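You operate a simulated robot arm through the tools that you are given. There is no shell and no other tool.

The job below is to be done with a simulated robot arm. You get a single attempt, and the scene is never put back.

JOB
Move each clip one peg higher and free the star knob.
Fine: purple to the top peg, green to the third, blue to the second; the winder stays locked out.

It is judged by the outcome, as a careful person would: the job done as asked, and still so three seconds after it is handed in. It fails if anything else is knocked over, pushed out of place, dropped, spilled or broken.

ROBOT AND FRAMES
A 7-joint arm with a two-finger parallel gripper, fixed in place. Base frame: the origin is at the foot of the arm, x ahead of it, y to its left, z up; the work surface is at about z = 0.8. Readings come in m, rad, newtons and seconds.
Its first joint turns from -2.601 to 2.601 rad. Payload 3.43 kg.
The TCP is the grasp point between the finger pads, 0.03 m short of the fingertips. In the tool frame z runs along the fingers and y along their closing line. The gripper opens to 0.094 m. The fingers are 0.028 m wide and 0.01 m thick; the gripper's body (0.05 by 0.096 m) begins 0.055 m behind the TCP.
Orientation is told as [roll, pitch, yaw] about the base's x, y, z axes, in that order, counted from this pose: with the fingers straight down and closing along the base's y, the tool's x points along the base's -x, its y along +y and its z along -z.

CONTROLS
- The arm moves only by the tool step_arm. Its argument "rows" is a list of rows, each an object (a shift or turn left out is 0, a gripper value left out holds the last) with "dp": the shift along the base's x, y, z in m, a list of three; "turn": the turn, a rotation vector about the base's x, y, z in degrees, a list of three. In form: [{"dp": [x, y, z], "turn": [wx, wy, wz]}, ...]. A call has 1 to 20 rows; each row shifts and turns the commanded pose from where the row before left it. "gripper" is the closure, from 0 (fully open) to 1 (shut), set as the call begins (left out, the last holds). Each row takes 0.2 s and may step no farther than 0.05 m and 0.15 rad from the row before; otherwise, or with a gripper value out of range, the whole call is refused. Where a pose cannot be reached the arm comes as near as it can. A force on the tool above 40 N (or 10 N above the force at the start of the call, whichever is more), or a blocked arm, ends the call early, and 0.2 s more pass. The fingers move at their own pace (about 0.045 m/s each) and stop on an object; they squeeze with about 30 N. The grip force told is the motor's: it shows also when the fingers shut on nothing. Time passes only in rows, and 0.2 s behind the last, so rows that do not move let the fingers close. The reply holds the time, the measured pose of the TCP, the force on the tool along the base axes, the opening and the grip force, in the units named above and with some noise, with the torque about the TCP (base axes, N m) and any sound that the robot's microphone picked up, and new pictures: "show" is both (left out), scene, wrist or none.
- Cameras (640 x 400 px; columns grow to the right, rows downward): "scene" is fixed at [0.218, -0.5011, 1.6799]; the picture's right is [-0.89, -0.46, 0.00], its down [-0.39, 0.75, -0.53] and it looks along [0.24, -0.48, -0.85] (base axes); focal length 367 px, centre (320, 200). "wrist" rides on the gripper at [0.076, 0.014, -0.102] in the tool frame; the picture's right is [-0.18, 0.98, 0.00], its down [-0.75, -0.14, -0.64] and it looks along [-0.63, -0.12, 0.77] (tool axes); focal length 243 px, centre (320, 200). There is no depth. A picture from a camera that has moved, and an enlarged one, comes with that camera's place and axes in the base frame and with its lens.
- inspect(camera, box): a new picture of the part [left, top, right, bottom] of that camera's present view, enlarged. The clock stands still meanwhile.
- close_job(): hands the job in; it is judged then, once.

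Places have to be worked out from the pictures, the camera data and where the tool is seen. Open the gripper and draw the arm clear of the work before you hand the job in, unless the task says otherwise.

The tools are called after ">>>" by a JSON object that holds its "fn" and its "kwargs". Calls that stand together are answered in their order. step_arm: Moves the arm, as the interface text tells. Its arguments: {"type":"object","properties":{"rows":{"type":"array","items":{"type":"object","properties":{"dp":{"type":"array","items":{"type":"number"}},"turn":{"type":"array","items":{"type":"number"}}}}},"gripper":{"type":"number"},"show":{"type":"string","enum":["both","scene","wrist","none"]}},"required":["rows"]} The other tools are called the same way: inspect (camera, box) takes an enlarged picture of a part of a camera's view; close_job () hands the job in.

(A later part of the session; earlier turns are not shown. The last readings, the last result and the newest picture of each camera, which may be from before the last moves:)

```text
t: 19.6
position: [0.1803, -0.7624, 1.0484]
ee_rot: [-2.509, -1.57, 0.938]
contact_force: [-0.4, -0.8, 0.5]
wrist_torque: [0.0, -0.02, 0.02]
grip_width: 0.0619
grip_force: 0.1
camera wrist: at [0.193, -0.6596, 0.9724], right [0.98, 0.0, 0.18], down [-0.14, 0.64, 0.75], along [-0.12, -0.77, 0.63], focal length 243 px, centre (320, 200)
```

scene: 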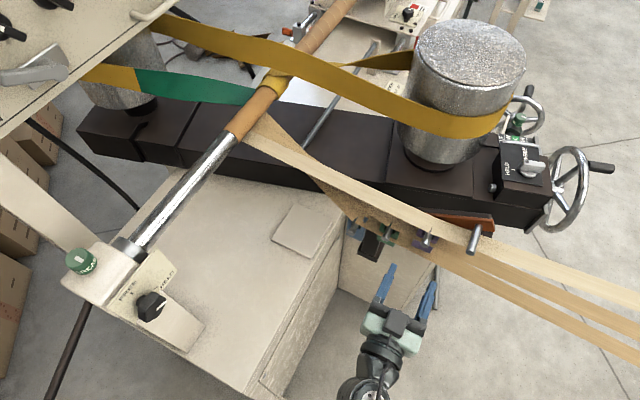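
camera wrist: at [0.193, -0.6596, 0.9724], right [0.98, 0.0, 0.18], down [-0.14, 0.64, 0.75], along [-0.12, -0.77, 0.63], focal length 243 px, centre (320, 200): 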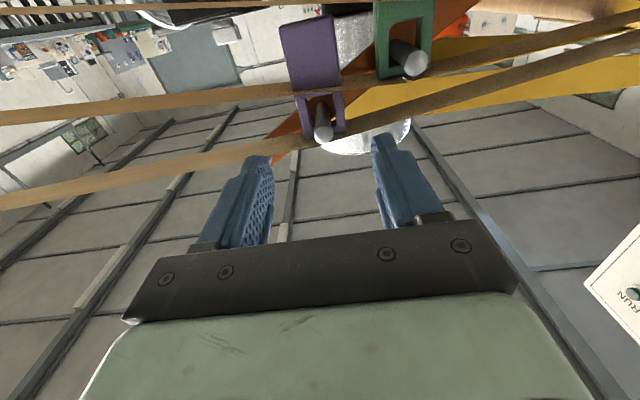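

The tool is now horizontal, pointing at the rack with the purple clip just ahead between the fingers. I'll enlarge to check the alignment.

>>> {"fn": "inspect", "kwargs": {"camera": "wrist", "box": [200, 0, 460, 200]}}

>>> {"fn": "inspect", "kwargs": {"camera": "scene", "box": [320, 200, 500, 340]}}

```text
2.00 times, centred on (330, 100) of wrist
camera zoom: at [0.193, -0.6596, 0.9724], right [0.98, 0.0, 0.18], down [-0.14, 0.64, 0.75], along [-0.12, -0.77, 0.63], focal length 485 px, centre (300, 400)
```

zoom: 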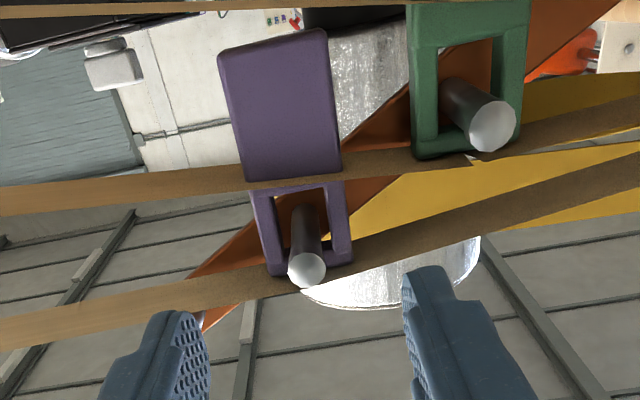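

```text
2.86 times, centred on (410, 270) of scene
camera zoom: at [0.218, -0.5011, 1.6799], right [-0.89, -0.46, 0.0], down [-0.39, 0.75, -0.53], along [0.24, -0.48, -0.85], focal length 1049 px, centre (63, 0)
```

zoom: 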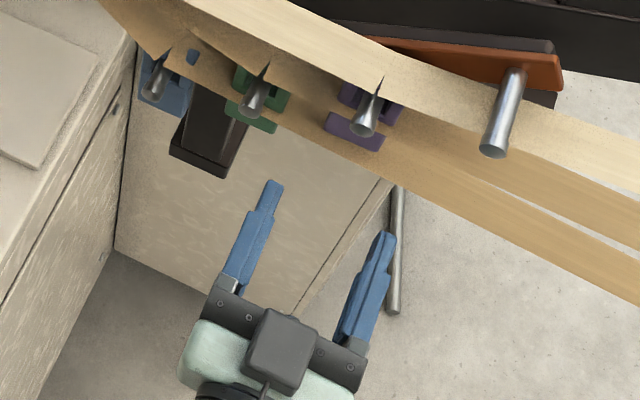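

The purple frame is centred at x≈0.179, matching the TCP; plies visibly interpenetrate the clips so they appear to be pass-through decoration, but I'll keep the fingers in the gap between them. I'll advance to y≈−0.84 and check.

>>> {"fn": "step_arm", "kwargs": {"rows": [{"dp": [0, -0.015, 0]}, {"dp": [-0.001, -0.02, 0.0005]}, {"dp": [0, -0.02, 0]}, {"dp": [0, -0.015, 0]}, {"dp": [0, -0.008, 0]}], "show": "both"}}

>>> {"fn": "inspect", "kwargs": {"camera": "wrist", "box": [200, 20, 440, 220]}}

>>> {"fn": "inspect", "kwargs": {"camera": "scene", "box": [340, 200, 500, 320]}}

```text
t: 20.8
position: [0.179, -0.8397, 1.0494]
ee_rot: [-2.868, -1.572, 1.299]
contact_force: [0.7, 0.9, -0.7]
wrist_torque: [0.02, -0.03, -0.03]
grip_width: 0.0619
grip_force: 0.1
camera wrist: at [0.193, -0.7371, 0.9733], right [0.98, 0.0, 0.18], down [-0.14, 0.64, 0.75], along [-0.12, -0.77, 0.63], focal length 243 px, centre (320, 200)
```

scene: 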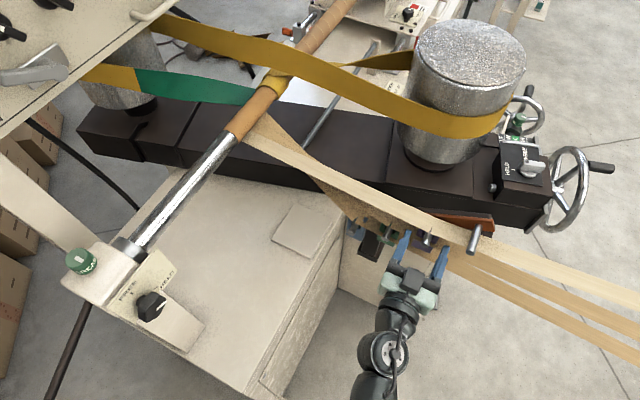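
wrist: 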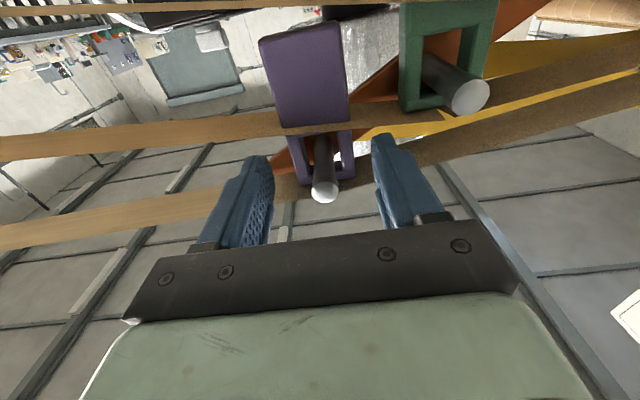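

```text
2.00 times, centred on (320, 120) of wrist
camera zoom: at [0.193, -0.7371, 0.9733], right [0.98, 0.0, 0.18], down [-0.14, 0.64, 0.75], along [-0.12, -0.77, 0.63], focal length 485 px, centre (320, 360)
```

zoom: 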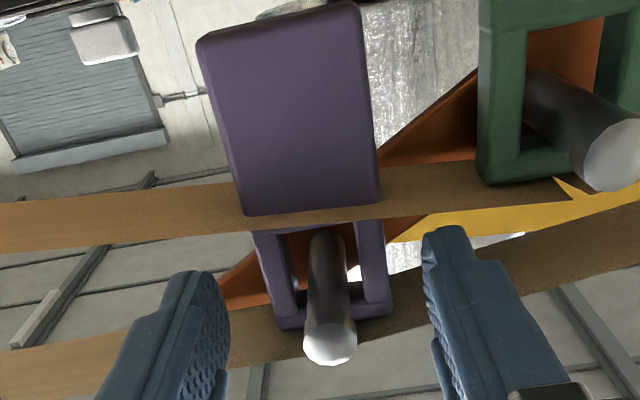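

```text
3.33 times, centred on (420, 260) of scene
camera zoom: at [0.218, -0.5011, 1.6799], right [-0.89, -0.46, 0.0], down [-0.39, 0.75, -0.53], along [0.24, -0.48, -0.85], focal length 1224 px, centre (-13, 0)
```

zoom: 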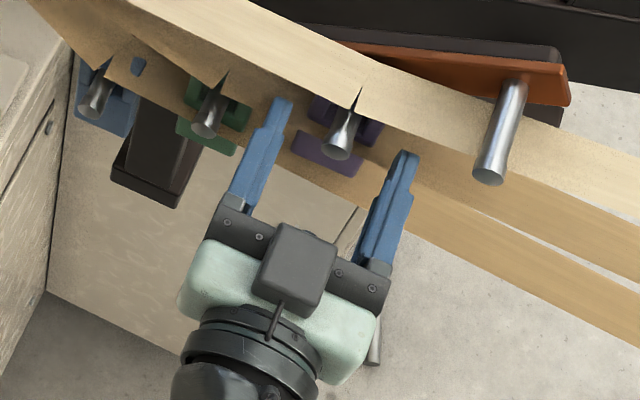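

Fingers straddle the purple frame evenly. I'll advance 20 mm more so the pads cover the plate edges, then check before closing.

>>> {"fn": "step_arm", "kwargs": {"rows": [{"dp": [0, -0.008, 0]}, {"dp": [0, -0.008, 0]}, {"dp": [0, -0.004, 0]}], "show": "both"}}

>>> {"fn": "inspect", "kwargs": {"camera": "wrist", "box": [200, 40, 440, 240]}}

```text
t: 21.6
position: [0.1796, -0.8613, 1.0487]
ee_rot: [-2.775, -1.569, 1.206]
contact_force: [-0.2, -0.1, 0.0]
wrist_torque: [0.0, -0.01, 0.03]
grip_width: 0.0619
grip_force: 0.1
camera wrist: at [0.1926, -0.7577, 0.9739], right [0.98, 0.0, 0.18], down [-0.14, 0.64, 0.75], along [-0.12, -0.77, 0.63], focal length 243 px, centre (320, 200)
```

scene: 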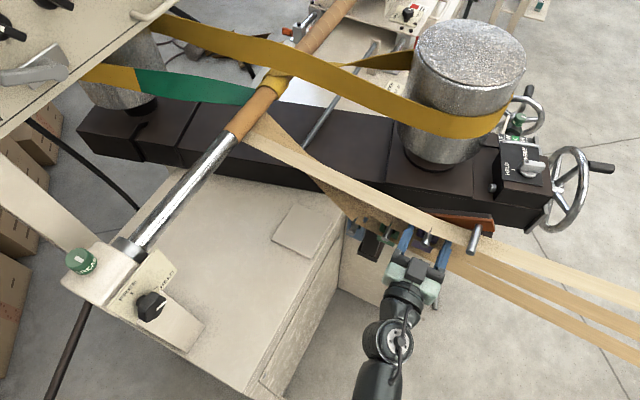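
wrist: 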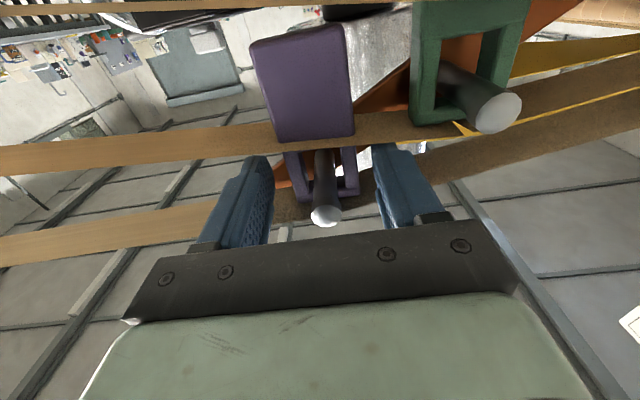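

```text
2.00 times, centred on (320, 140) of wrist
camera zoom: at [0.1926, -0.7577, 0.9739], right [0.98, 0.0, 0.18], down [-0.14, 0.64, 0.75], along [-0.12, -0.77, 0.63], focal length 485 px, centre (320, 320)
```

zoom: 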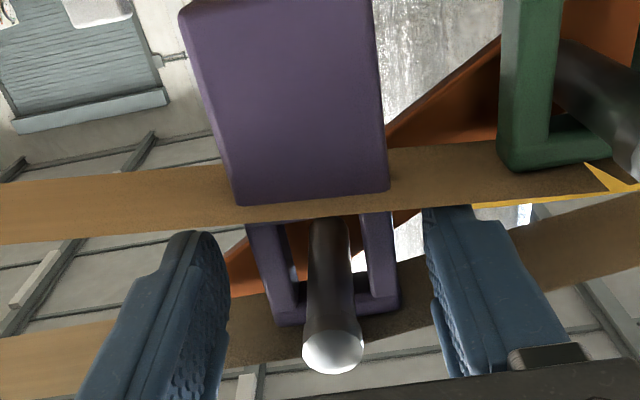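

No contact, and the frame is centred between the pads. I'll close onto the frame.

>>> {"fn": "step_arm", "kwargs": {"rows": [{"dp": [0, 0, 0]}, {"dp": [0, 0, 0]}, {"dp": [0, 0, 0]}, {"dp": [0, 0, 0]}], "gripper": 1.0, "show": "both"}}

>>> {"fn": "inspect", "kwargs": {"camera": "wrist", "box": [200, 40, 440, 240]}}

```text
t: 22.6
position: [0.1787, -0.8607, 1.049]
ee_rot: [-2.622, -1.57, 1.054]
contact_force: [-0.8, 0.3, -1.0]
wrist_torque: [-0.01, 0.0, 0.02]
grip_width: 0.0409
grip_force: 29.6
camera wrist: at [0.1927, -0.7576, 0.9738], right [0.98, 0.0, 0.18], down [-0.14, 0.64, 0.75], along [-0.12, -0.77, 0.63], focal length 243 px, centre (320, 200)
```

scene: 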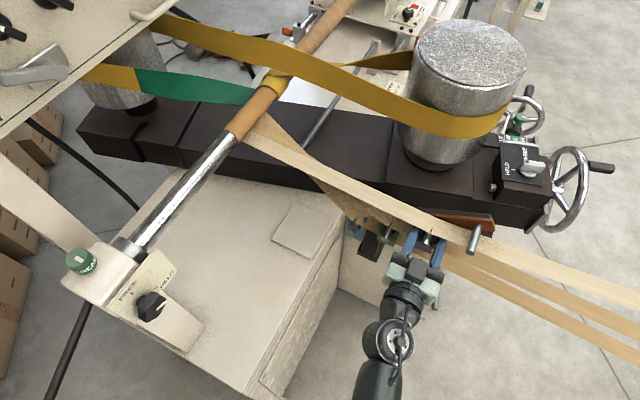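
wrist: 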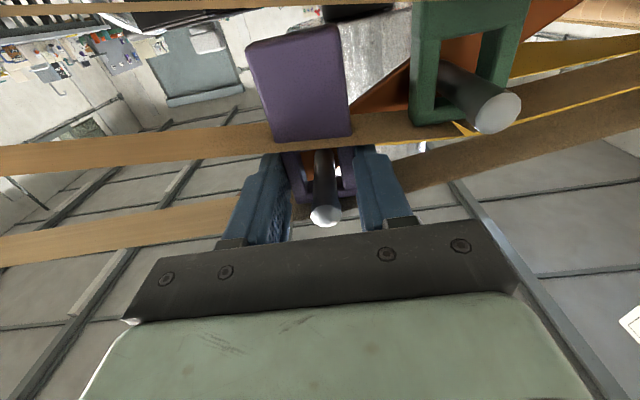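

```text
2.00 times, centred on (320, 140) of wrist
camera zoom: at [0.1927, -0.7576, 0.9738], right [0.98, 0.0, 0.18], down [-0.14, 0.64, 0.75], along [-0.12, -0.77, 0.63], focal length 485 px, centre (320, 320)
```

zoom: 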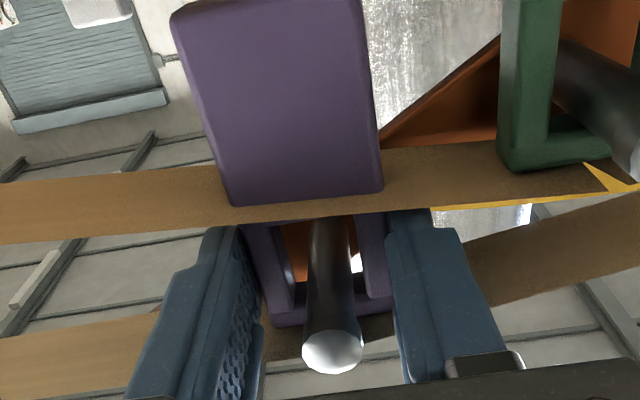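

Gripped at 41 mm with ~30 N. I'll lift 6 mm to unload the peg, then draw the clip straight out along +y.

>>> {"fn": "step_arm", "kwargs": {"rows": [{"dp": [0, 0, 0.003]}, {"dp": [0, 0, 0.003]}, {"dp": [0, 0.005, 0]}, {"dp": [0, 0.008, 0.0005]}, {"dp": [0, 0.01, 0.0005]}, {"dp": [0, 0.012, 0.0005]}, {"dp": [0, 0.015, 0.0005]}], "gripper": 1.0, "show": "both"}}

>>> {"fn": "inspect", "kwargs": {"camera": "wrist", "box": [160, 0, 460, 240]}}

>>> {"fn": "inspect", "kwargs": {"camera": "scene", "box": [340, 200, 500, 320]}}

```text
t: 24.2
position: [0.1788, -0.8103, 1.0573]
ee_rot: [-2.245, -1.57, 0.675]
contact_force: [0.1, 0.2, 0.6]
wrist_torque: [0.0, 0.0, -0.02]
grip_width: 0.0409
grip_force: 29.6
camera wrist: at [0.1923, -0.7075, 0.9817], right [0.98, 0.0, 0.18], down [-0.14, 0.64, 0.75], along [-0.12, -0.77, 0.63], focal length 243 px, centre (320, 200)
```

scene: 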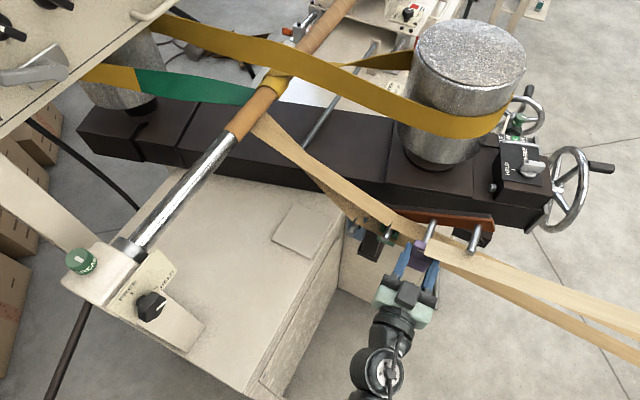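
wrist: 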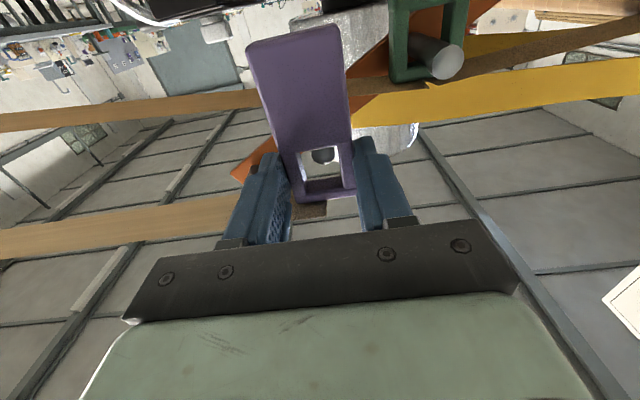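

```text
1.67 times, centred on (310, 120) of wrist
camera zoom: at [0.1923, -0.7075, 0.9817], right [0.98, 0.0, 0.18], down [-0.14, 0.64, 0.75], along [-0.12, -0.77, 0.63], focal length 404 px, centre (337, 333)
```

zoom: 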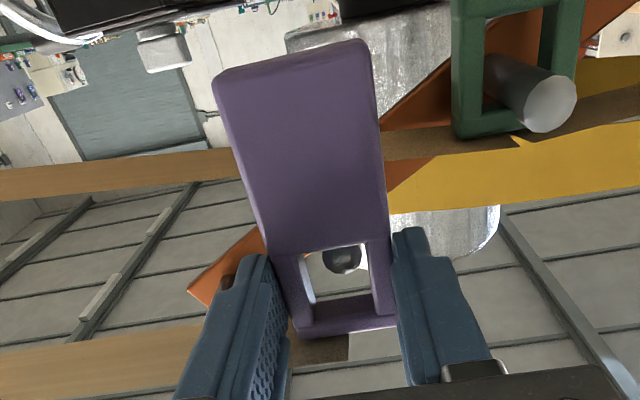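

```text
3.33 times, centred on (420, 260) of scene
camera zoom: at [0.218, -0.5011, 1.6799], right [-0.89, -0.46, 0.0], down [-0.39, 0.75, -0.53], along [0.24, -0.48, -0.85], focal length 1224 px, centre (-13, 0)
```

zoom: 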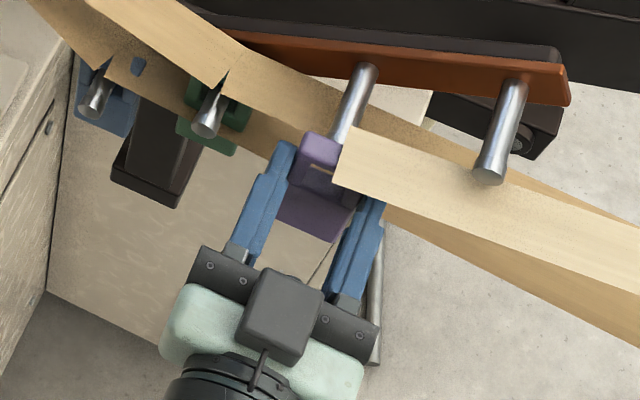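

The purple clip came off cleanly with no contact force, and its paper ply evidently follows the clip. I'll look at the ply routing and the peg before moving on.

>>> {"fn": "inspect", "kwargs": {"camera": "scene", "box": [220, 80, 460, 260]}}

>>> {"fn": "inspect", "kwargs": {"camera": "scene", "box": [400, 180, 640, 360]}}

```text
2.22 times, centred on (340, 170) of scene
camera zoom: at [0.218, -0.5011, 1.6799], right [-0.89, -0.46, 0.0], down [-0.39, 0.75, -0.53], along [0.24, -0.48, -0.85], focal length 816 px, centre (276, 267)
```

zoom: 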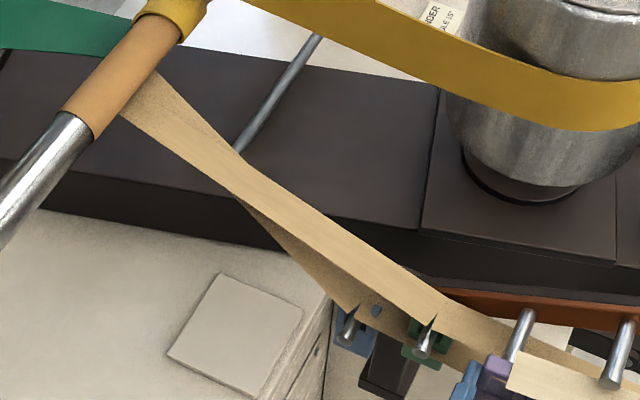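

```text
2.22 times, centred on (520, 270) of scene
camera zoom: at [0.218, -0.5011, 1.6799], right [-0.89, -0.46, 0.0], down [-0.39, 0.75, -0.53], along [0.24, -0.48, -0.85], focal length 816 px, centre (-124, 44)
```

zoom: 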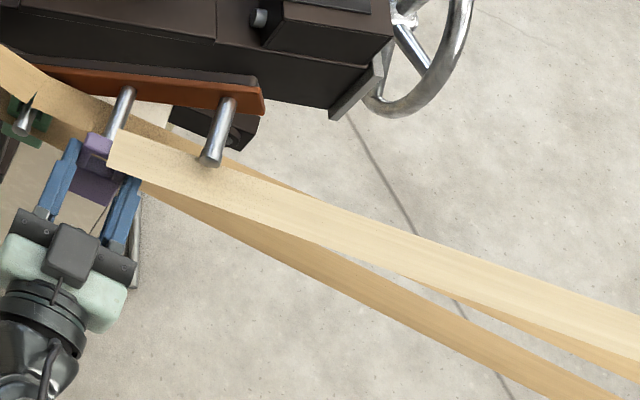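

The strip end simply rides with the clip. Now I'll carry the clip one peg up and left: to about (0.107,−0.79,1.096), staying in front of the peg tips, then check the alignment on the top peg.

>>> {"fn": "step_arm", "kwargs": {"rows": [{"dp": [0, 0.01, 0.004]}, {"dp": [-0.008, 0.008, 0.008]}, {"dp": [-0.016, 0.002, 0.01]}, {"dp": [-0.018, 0, 0.01]}, {"dp": [-0.018, 0, 0.007]}, {"dp": [-0.012, 0, 0]}], "gripper": 1.0, "show": "both"}}

>>> {"fn": "inspect", "kwargs": {"camera": "wrist", "box": [160, 0, 460, 240]}}

>>> {"fn": "inspect", "kwargs": {"camera": "scene", "box": [380, 180, 540, 300]}}

```text
t: 25.6
position: [0.1076, -0.7908, 1.0977]
ee_rot: [-2.269, -1.57, 0.701]
contact_force: [0.2, 0.2, 0.1]
wrist_torque: [0.05, 0.03, -0.02]
grip_width: 0.0409
grip_force: 30.0
camera wrist: at [0.1213, -0.6872, 1.0205], right [0.98, 0.0, 0.18], down [-0.14, 0.64, 0.75], along [-0.12, -0.77, 0.63], focal length 243 px, centre (320, 200)
```

scene: 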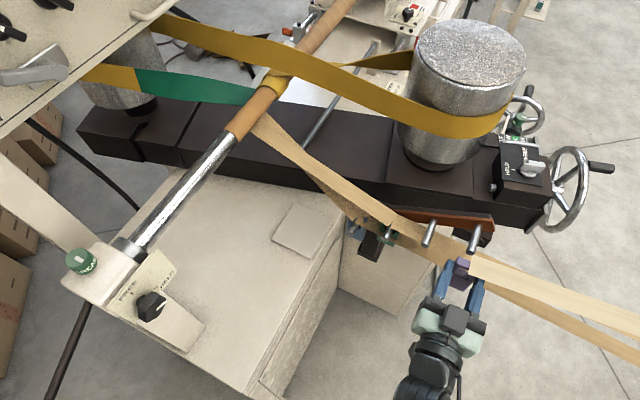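
wrist: 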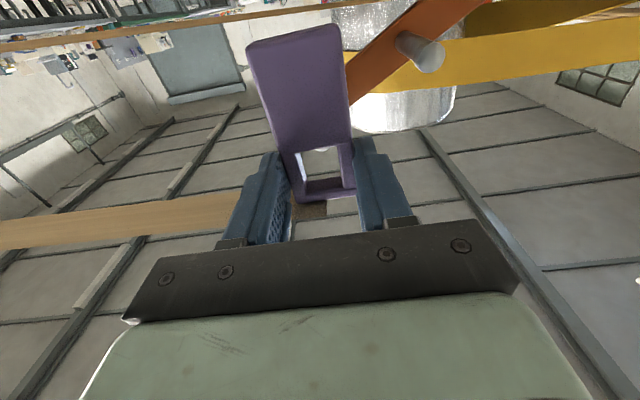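

```text
1.67 times, centred on (310, 120) of wrist
camera zoom: at [0.1213, -0.6872, 1.0205], right [0.98, 0.0, 0.18], down [-0.14, 0.64, 0.75], along [-0.12, -0.77, 0.63], focal length 404 px, centre (337, 333)
```

zoom: 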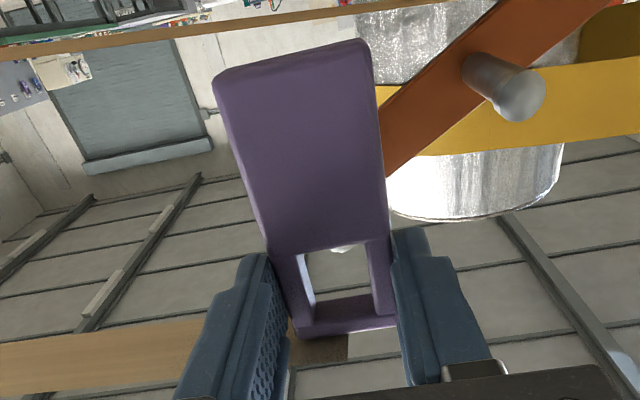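

```text
3.33 times, centred on (460, 240) of scene
camera zoom: at [0.218, -0.5011, 1.6799], right [-0.89, -0.46, 0.0], down [-0.39, 0.75, -0.53], along [0.24, -0.48, -0.85], focal length 1224 px, centre (-147, 67)
```

zoom: 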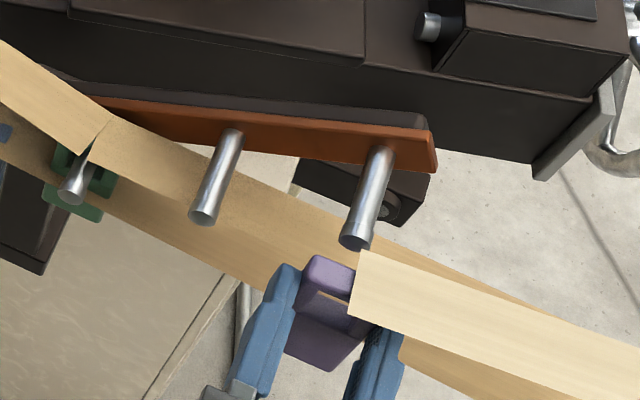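

Peg 4's tip (≈0.106,−0.854,1.100) shows through the window at the same relative place peg 3 did when the clip came off, so the alignment is right. I'll slide the clip onto the top peg along −y.

>>> {"fn": "step_arm", "kwargs": {"rows": [{"dp": [0, -0.012, 0]}, {"dp": [0, -0.012, 0]}, {"dp": [0, -0.012, 0]}, {"dp": [0, -0.012, -0.0005]}], "gripper": 1.0, "show": "both"}}

>>> {"fn": "inspect", "kwargs": {"camera": "wrist", "box": [200, 60, 440, 240]}}

>>> {"fn": "inspect", "kwargs": {"camera": "scene", "box": [380, 180, 540, 300]}}

```text
t: 26.6
position: [0.1065, -0.8365, 1.0939]
ee_rot: [-2.047, -1.573, 0.477]
contact_force: [0.3, 0.0, -0.8]
wrist_torque: [0.0, 0.04, 0.02]
grip_width: 0.0412
grip_force: 30.3
camera wrist: at [0.1203, -0.7354, 1.0197], right [0.98, 0.0, 0.18], down [-0.14, 0.64, 0.75], along [-0.12, -0.77, 0.63], focal length 243 px, centre (320, 200)
```

scene: 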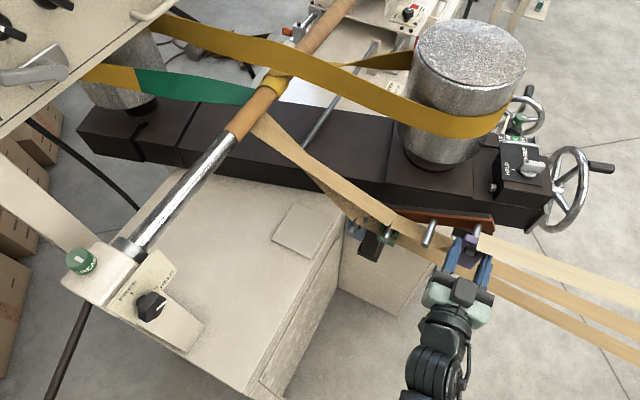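
wrist: 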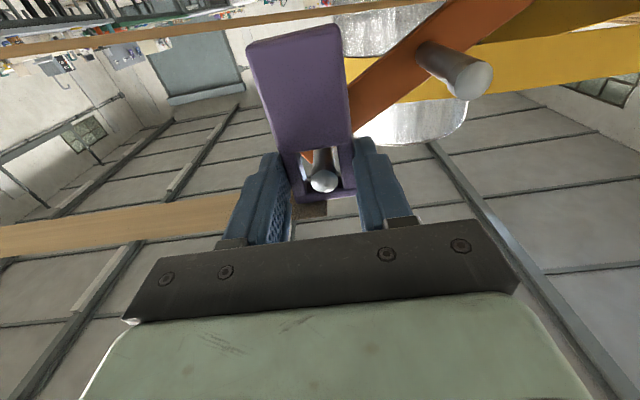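

```text
2.22 times, centred on (320, 150) of wrist
camera zoom: at [0.1203, -0.7354, 1.0197], right [0.98, 0.0, 0.18], down [-0.14, 0.64, 0.75], along [-0.12, -0.77, 0.63], focal length 539 px, centre (320, 311)
```

zoom: 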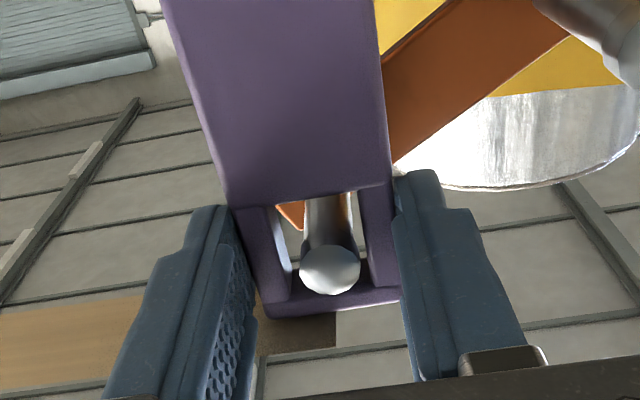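

```text
3.33 times, centred on (460, 240) of scene
camera zoom: at [0.218, -0.5011, 1.6799], right [-0.89, -0.46, 0.0], down [-0.39, 0.75, -0.53], along [0.24, -0.48, -0.85], focal length 1224 px, centre (-147, 67)
```

zoom: 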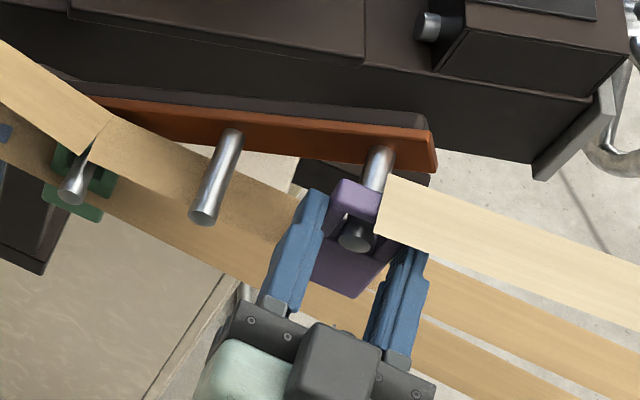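

The peg has entered the window cleanly. I'll push in a further ~23 mm to the original depth, then lower the clip to rest on the peg.

>>> {"fn": "step_arm", "kwargs": {"rows": [{"dp": [0, -0.008, 0]}, {"dp": [0, -0.008, -0.0005]}, {"dp": [0, -0.007, -0.0005]}, {"dp": [0, 0, -0.002]}, {"dp": [0, 0, -0.002]}, {"dp": [0, 0, -0.001]}], "gripper": 1.0, "show": "wrist"}}

>>> {"fn": "inspect", "kwargs": {"camera": "wrist", "box": [200, 60, 440, 240]}}

>>> {"fn": "inspect", "kwargs": {"camera": "scene", "box": [380, 180, 540, 300]}}

```text
t: 28.0
position: [0.1077, -0.8622, 1.0896]
ee_rot: [-2.327, -1.571, 0.758]
contact_force: [0.3, -0.1, 0.0]
wrist_torque: [0.01, -0.04, 0.0]
grip_width: 0.0409
grip_force: 29.5
camera wrist: at [0.1202, -0.7587, 1.014], right [0.98, 0.0, 0.18], down [-0.14, 0.64, 0.75], along [-0.12, -0.77, 0.63], focal length 243 px, centre (320, 200)
```

wrist: 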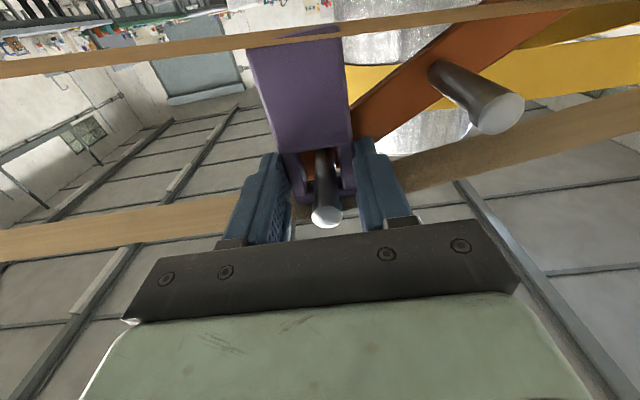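

```text
2.22 times, centred on (320, 150) of wrist
camera zoom: at [0.1202, -0.7587, 1.014], right [0.98, 0.0, 0.18], down [-0.14, 0.64, 0.75], along [-0.12, -0.77, 0.63], focal length 539 px, centre (320, 311)
```

zoom: 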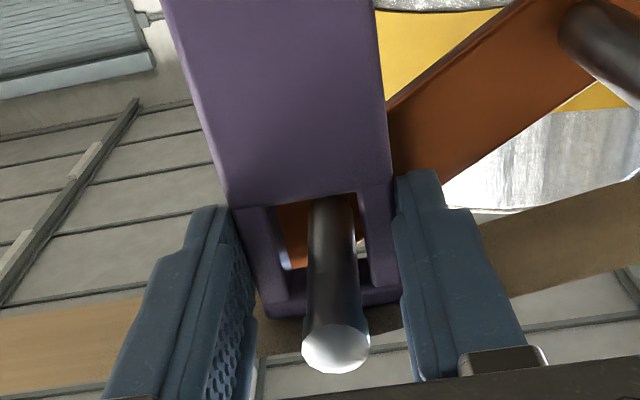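

```text
3.33 times, centred on (460, 240) of scene
camera zoom: at [0.218, -0.5011, 1.6799], right [-0.89, -0.46, 0.0], down [-0.39, 0.75, -0.53], along [0.24, -0.48, -0.85], focal length 1224 px, centre (-147, 67)
```

zoom: 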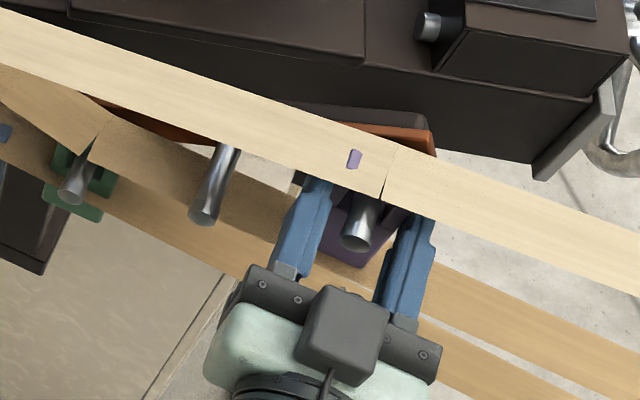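

Purple now hangs on the top peg with the same relative height as on its old peg, and its strip has re-routed over the peg. I'll release to ~62 mm opening and back straight out.

>>> {"fn": "step_arm", "kwargs": {"rows": [{"dp": [0, 0, 0]}, {"dp": [0, 0, 0]}, {"dp": [0, 0, 0]}], "gripper": 0.34, "show": "wrist"}}

>>> {"fn": "inspect", "kwargs": {"camera": "wrist", "box": [200, 60, 440, 240]}}

```text
t: 28.8
position: [0.1082, -0.8611, 1.0897]
ee_rot: [-2.51, -1.57, 0.944]
contact_force: [-0.6, 0.6, 0.2]
wrist_torque: [0.0, 0.0, -0.03]
grip_width: 0.062
grip_force: 0.1
camera wrist: at [0.1202, -0.7587, 1.014], right [0.98, 0.0, 0.18], down [-0.14, 0.64, 0.75], along [-0.12, -0.77, 0.63], focal length 243 px, centre (320, 200)
```

wrist: 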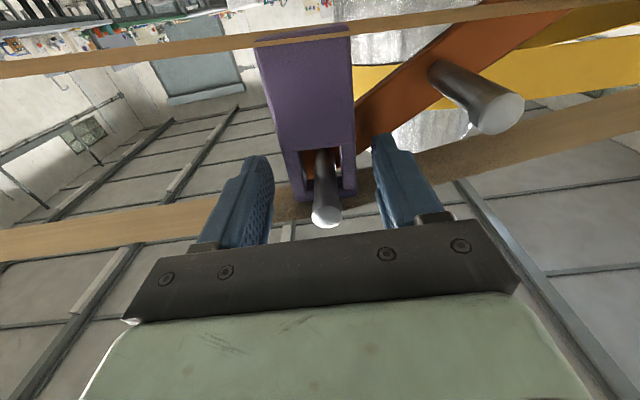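

```text
2.22 times, centred on (320, 150) of wrist
camera zoom: at [0.1202, -0.7587, 1.014], right [0.98, 0.0, 0.18], down [-0.14, 0.64, 0.75], along [-0.12, -0.77, 0.63], focal length 539 px, centre (320, 311)
```

zoom: 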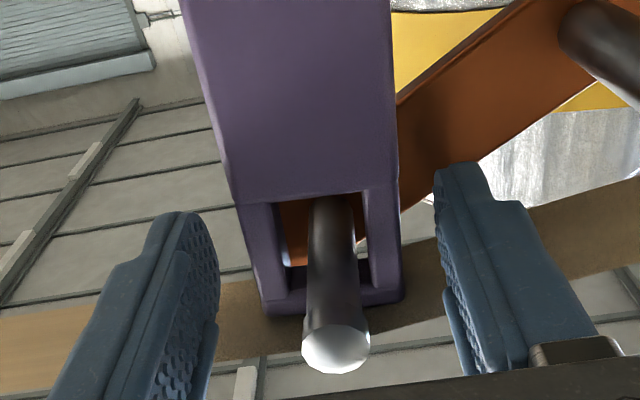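

The clip stays hung on the top peg. Backing straight out along +y.

>>> {"fn": "step_arm", "kwargs": {"rows": [{"dp": [0, 0.008, 0]}, {"dp": [0, 0.015, 0]}, {"dp": [0, 0.02, 0]}, {"dp": [0, 0.02, 0]}, {"dp": [0, 0.02, 0]}, {"dp": [0, 0.01, 0]}], "gripper": 0.34, "show": "both"}}

>>> {"fn": "inspect", "kwargs": {"camera": "wrist", "box": [180, 0, 500, 200]}}

>>> {"fn": "inspect", "kwargs": {"camera": "scene", "box": [340, 180, 520, 300]}}

```text
t: 30.2
position: [0.1067, -0.7675, 1.0907]
ee_rot: [-2.531, -1.572, 0.961]
contact_force: [-0.3, -0.2, -0.5]
wrist_torque: [0.02, -0.03, 0.0]
grip_width: 0.062
grip_force: 0.0
camera wrist: at [0.1198, -0.6647, 1.0142], right [0.98, 0.0, 0.18], down [-0.14, 0.64, 0.75], along [-0.12, -0.77, 0.63], focal length 243 px, centre (320, 200)
```

scene: 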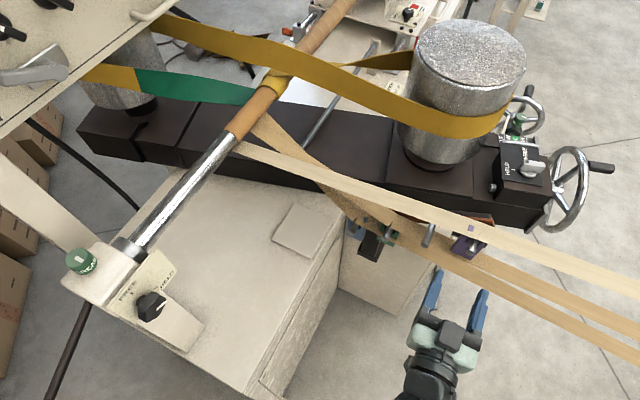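
wrist: 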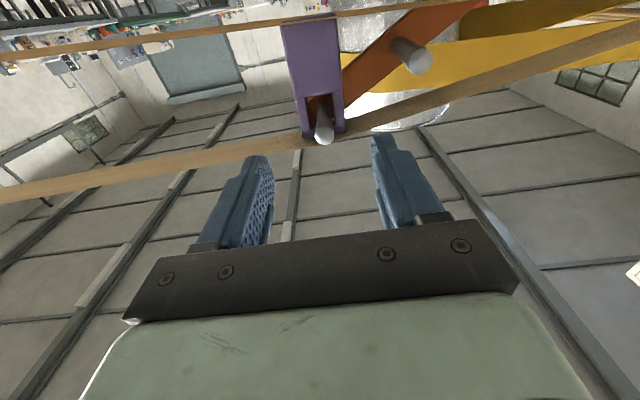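

```text
2.00 times, centred on (340, 100) of wrist
camera zoom: at [0.1198, -0.6647, 1.0142], right [0.98, 0.0, 0.18], down [-0.14, 0.64, 0.75], along [-0.12, -0.77, 0.63], focal length 485 px, centre (280, 400)
```

zoom: 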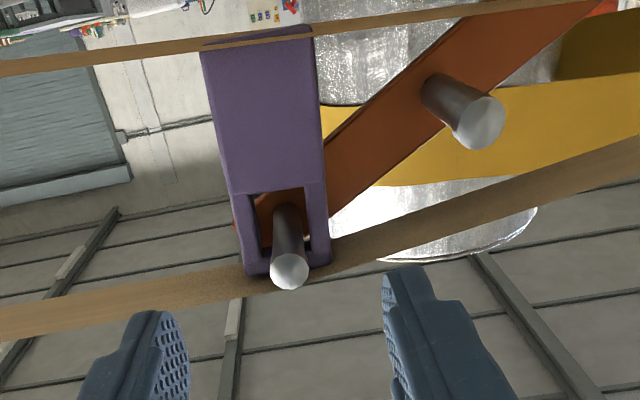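

```text
3.33 times, centred on (430, 240) of scene
camera zoom: at [0.218, -0.5011, 1.6799], right [-0.89, -0.46, 0.0], down [-0.39, 0.75, -0.53], along [0.24, -0.48, -0.85], focal length 1224 px, centre (-47, 67)
```

zoom: 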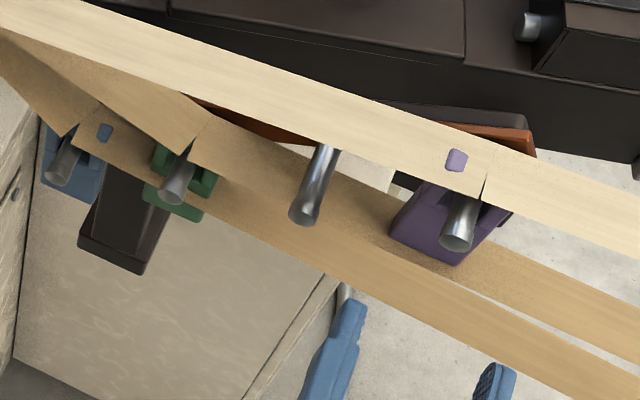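

Purple is secure on the top peg. Next is green: its peg tip should be at about (0.250,−0.854,1.019). I move in front of it at (0.250,−0.765,1.0085) and look.

>>> {"fn": "step_arm", "kwargs": {"rows": [{"dp": [0.015, 0.002, -0.008]}, {"dp": [0.025, 0, -0.014]}, {"dp": [0.03, 0, -0.017]}, {"dp": [0.03, 0, -0.017]}, {"dp": [0.025, 0, -0.015]}, {"dp": [0.018, 0, -0.0105]}, {"dp": [0, 0, 0]}], "gripper": 0.34, "show": "both"}}

>>> {"fn": "inspect", "kwargs": {"camera": "wrist", "box": [180, 0, 500, 200]}}

>>> {"fn": "inspect", "kwargs": {"camera": "scene", "box": [320, 180, 500, 300]}}

```text
t: 31.8
position: [0.2511, -0.7662, 1.0082]
ee_rot: [-2.409, -1.571, 0.842]
contact_force: [0.0, 0.4, 0.0]
wrist_torque: [-0.01, 0.0, -0.05]
grip_width: 0.0622
grip_force: 0.1
camera wrist: at [0.2646, -0.6634, 0.9329], right [0.98, 0.0, 0.18], down [-0.14, 0.64, 0.75], along [-0.12, -0.77, 0.63], focal length 243 px, centre (320, 200)
```

scene: 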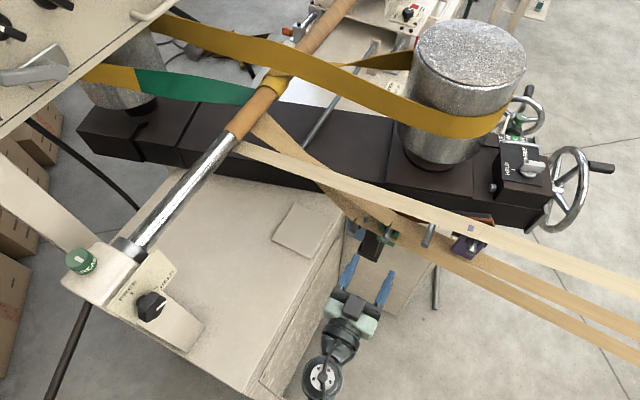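
wrist: 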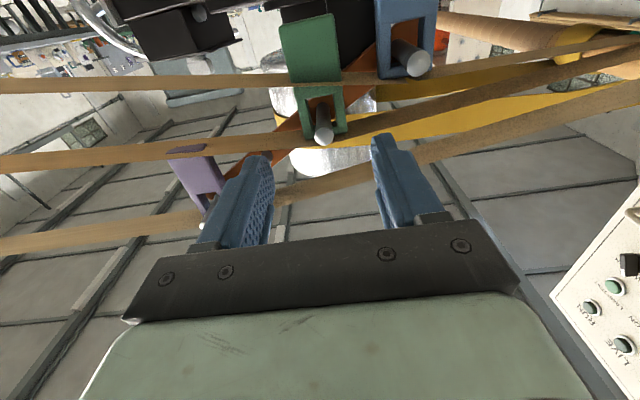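

```text
2.00 times, centred on (340, 100) of wrist
camera zoom: at [0.2646, -0.6634, 0.9329], right [0.98, 0.0, 0.18], down [-0.14, 0.64, 0.75], along [-0.12, -0.77, 0.63], focal length 485 px, centre (280, 400)
```

zoom: 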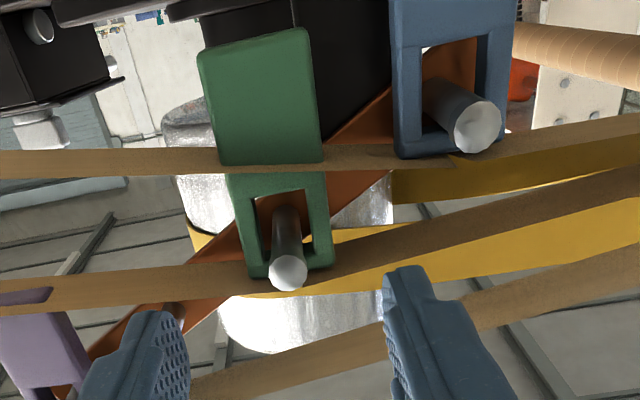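

```text
3.33 times, centred on (410, 240) of scene
camera zoom: at [0.218, -0.5011, 1.6799], right [-0.89, -0.46, 0.0], down [-0.39, 0.75, -0.53], along [0.24, -0.48, -0.85], focal length 1224 px, centre (20, 67)
```

zoom: 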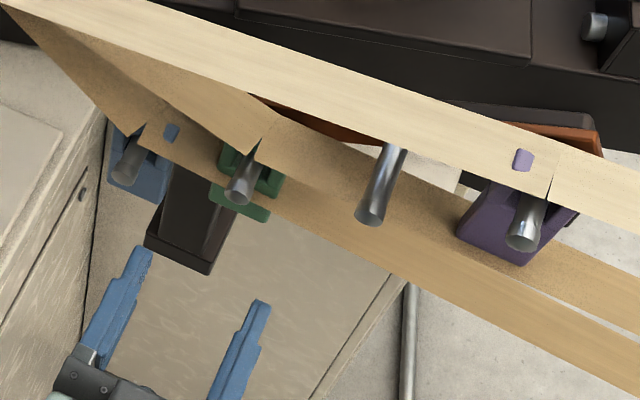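

Green sits exactly as purple did relative to the tool. I'll advance to the grip depth (y≈−0.861) in two stages.

>>> {"fn": "step_arm", "kwargs": {"rows": [{"dp": [0, -0.015, 0]}, {"dp": [0, -0.02, 0]}, {"dp": [0, -0.02, 0]}, {"dp": [0, -0.016, 0]}, {"dp": [0, -0.012, 0]}, {"dp": [0, -0.008, 0]}, {"dp": [0, -0.004, 0]}], "gripper": 0.34, "show": "both"}}

>>> {"fn": "inspect", "kwargs": {"camera": "wrist", "box": [200, 40, 440, 240]}}

```text
t: 33.4
position: [0.2497, -0.8615, 1.0083]
ee_rot: [-2.341, -1.571, 0.772]
contact_force: [-0.3, -0.1, 0.4]
wrist_torque: [-0.01, 0.03, -0.01]
grip_width: 0.0623
grip_force: 0.1
camera wrist: at [0.2632, -0.7588, 0.9322], right [0.98, 0.0, 0.18], down [-0.14, 0.64, 0.75], along [-0.12, -0.77, 0.63], focal length 243 px, centre (320, 200)
```

scene: 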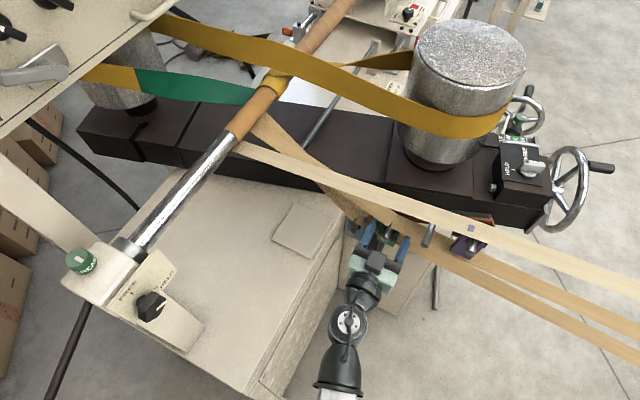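
wrist: 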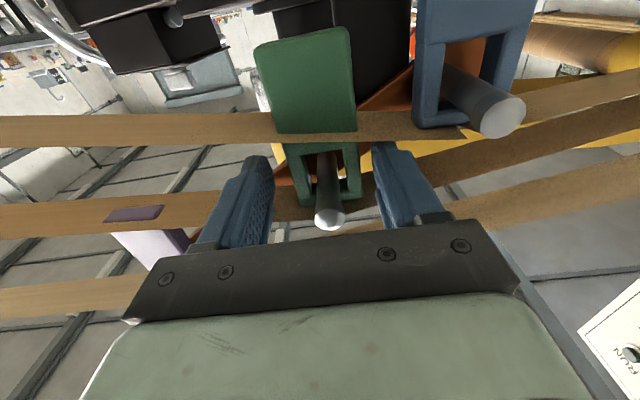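

```text
2.00 times, centred on (320, 140) of wrist
camera zoom: at [0.2632, -0.7588, 0.9322], right [0.98, 0.0, 0.18], down [-0.14, 0.64, 0.75], along [-0.12, -0.77, 0.63], focal length 485 px, centre (320, 320)
```

zoom: 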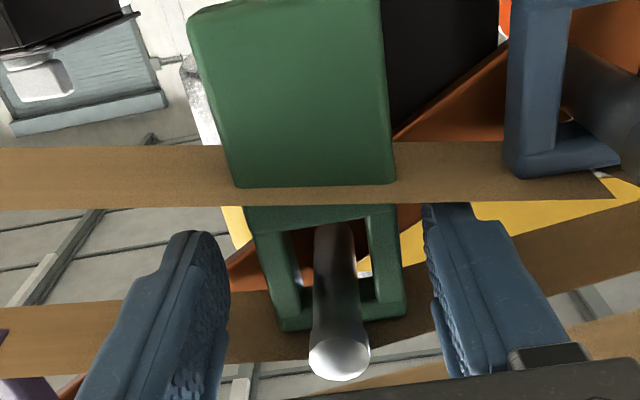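

Force-free; the frame is about 1.5 mm right of centre, so I'll nudge +x 1.5 mm and close.

>>> {"fn": "step_arm", "kwargs": {"rows": [{"dp": [0.0015, 0, 0]}, {"dp": [0, 0, 0]}], "gripper": 0.34, "show": "none"}}

>>> {"fn": "step_arm", "kwargs": {"rows": [{"dp": [0, 0, 0]}, {"dp": [0, 0, 0]}, {"dp": [0, 0, 0]}, {"dp": [0, 0, 0]}], "gripper": 1.0, "show": "wrist"}}

>>> {"fn": "inspect", "kwargs": {"camera": "wrist", "box": [200, 40, 440, 240]}}

```text
t: 34.0
position: [0.2521, -0.8612, 1.008]
ee_rot: [-2.479, -1.571, 0.91]
contact_force: [0.4, 0.3, 0.3]
wrist_torque: [0.01, 0.01, -0.02]
grip_width: 0.062
grip_force: 0.1
```

```text
t: 35.0
position: [0.251, -0.8624, 1.0085]
ee_rot: [-2.46, -1.571, 0.889]
contact_force: [0.1, 0.2, -0.7]
wrist_torque: [-0.02, -0.01, -0.04]
grip_width: 0.0409
grip_force: 29.6
camera wrist: at [0.2648, -0.7589, 0.9323], right [0.98, 0.0, 0.18], down [-0.14, 0.64, 0.75], along [-0.12, -0.77, 0.63], focal length 243 px, centre (320, 200)
```

wrist: 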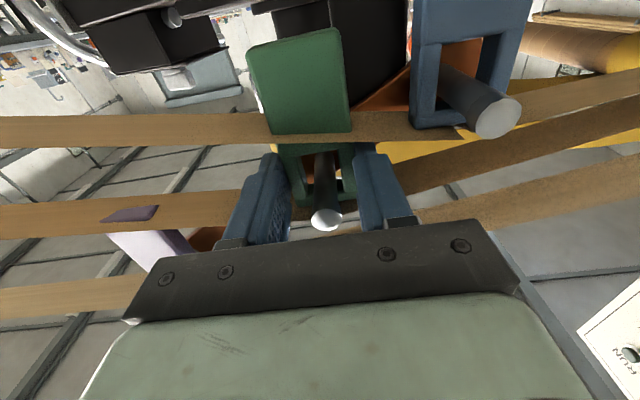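

```text
2.00 times, centred on (320, 140) of wrist
camera zoom: at [0.2648, -0.7589, 0.9323], right [0.98, 0.0, 0.18], down [-0.14, 0.64, 0.75], along [-0.12, -0.77, 0.63], focal length 485 px, centre (320, 320)
```

zoom: 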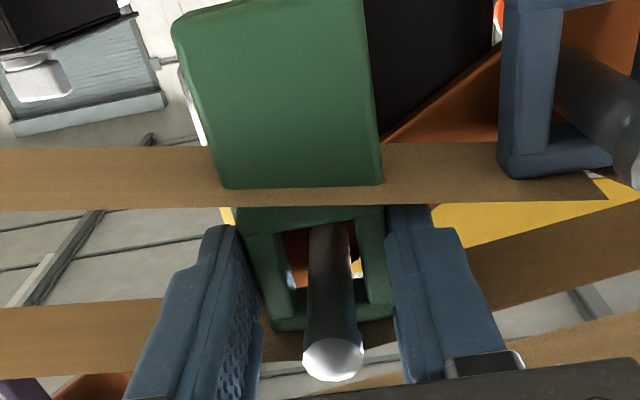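

Green is gripped (41 mm, 30 N). Lifting 6 mm and drawing it straight out as with purple.

>>> {"fn": "step_arm", "kwargs": {"rows": [{"dp": [0, 0, 0.003]}, {"dp": [0, 0, 0.003]}, {"dp": [0, 0.005, 0]}, {"dp": [0, 0.008, 0.0005]}, {"dp": [0, 0.01, 0.0005]}, {"dp": [0, 0.012, 0.0005]}, {"dp": [0, 0.015, 0.0005]}], "gripper": 1.0, "show": "both"}}

>>> {"fn": "inspect", "kwargs": {"camera": "wrist", "box": [160, 0, 460, 240]}}

>>> {"fn": "inspect", "kwargs": {"camera": "scene", "box": [320, 180, 500, 300]}}

```text
t: 36.6
position: [0.2503, -0.8099, 1.0158]
ee_rot: [2.734, -1.569, 1.981]
contact_force: [0.2, 0.2, -0.4]
wrist_torque: [0.02, 0.0, 0.01]
grip_width: 0.041
grip_force: 30.6
camera wrist: at [0.2644, -0.7081, 0.94], right [0.98, 0.0, 0.18], down [-0.14, 0.64, 0.75], along [-0.12, -0.77, 0.63], focal length 243 px, centre (320, 200)
```

scene: 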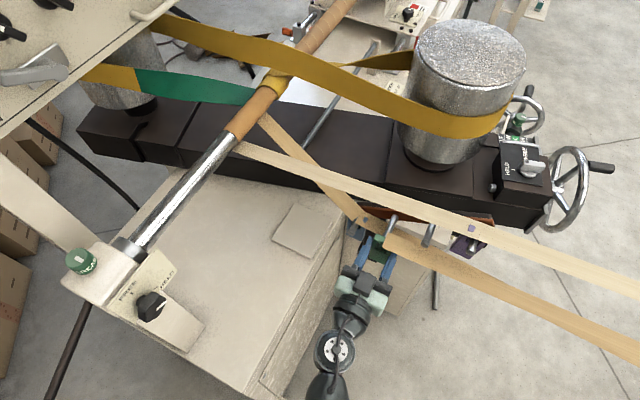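
wrist: 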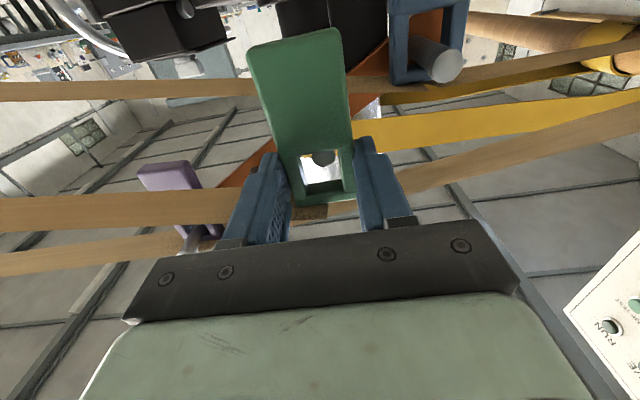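

```text
1.67 times, centred on (310, 120) of wrist
camera zoom: at [0.2644, -0.7081, 0.94], right [0.98, 0.0, 0.18], down [-0.14, 0.64, 0.75], along [-0.12, -0.77, 0.63], focal length 404 px, centre (337, 333)
```

zoom: 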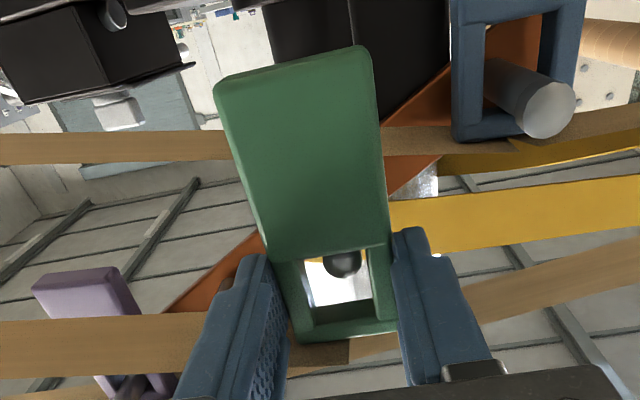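

```text
3.33 times, centred on (410, 240) of scene
camera zoom: at [0.218, -0.5011, 1.6799], right [-0.89, -0.46, 0.0], down [-0.39, 0.75, -0.53], along [0.24, -0.48, -0.85], focal length 1224 px, centre (20, 67)
```

zoom: 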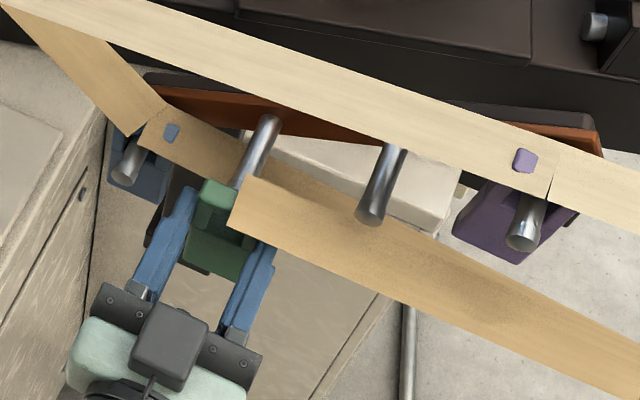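

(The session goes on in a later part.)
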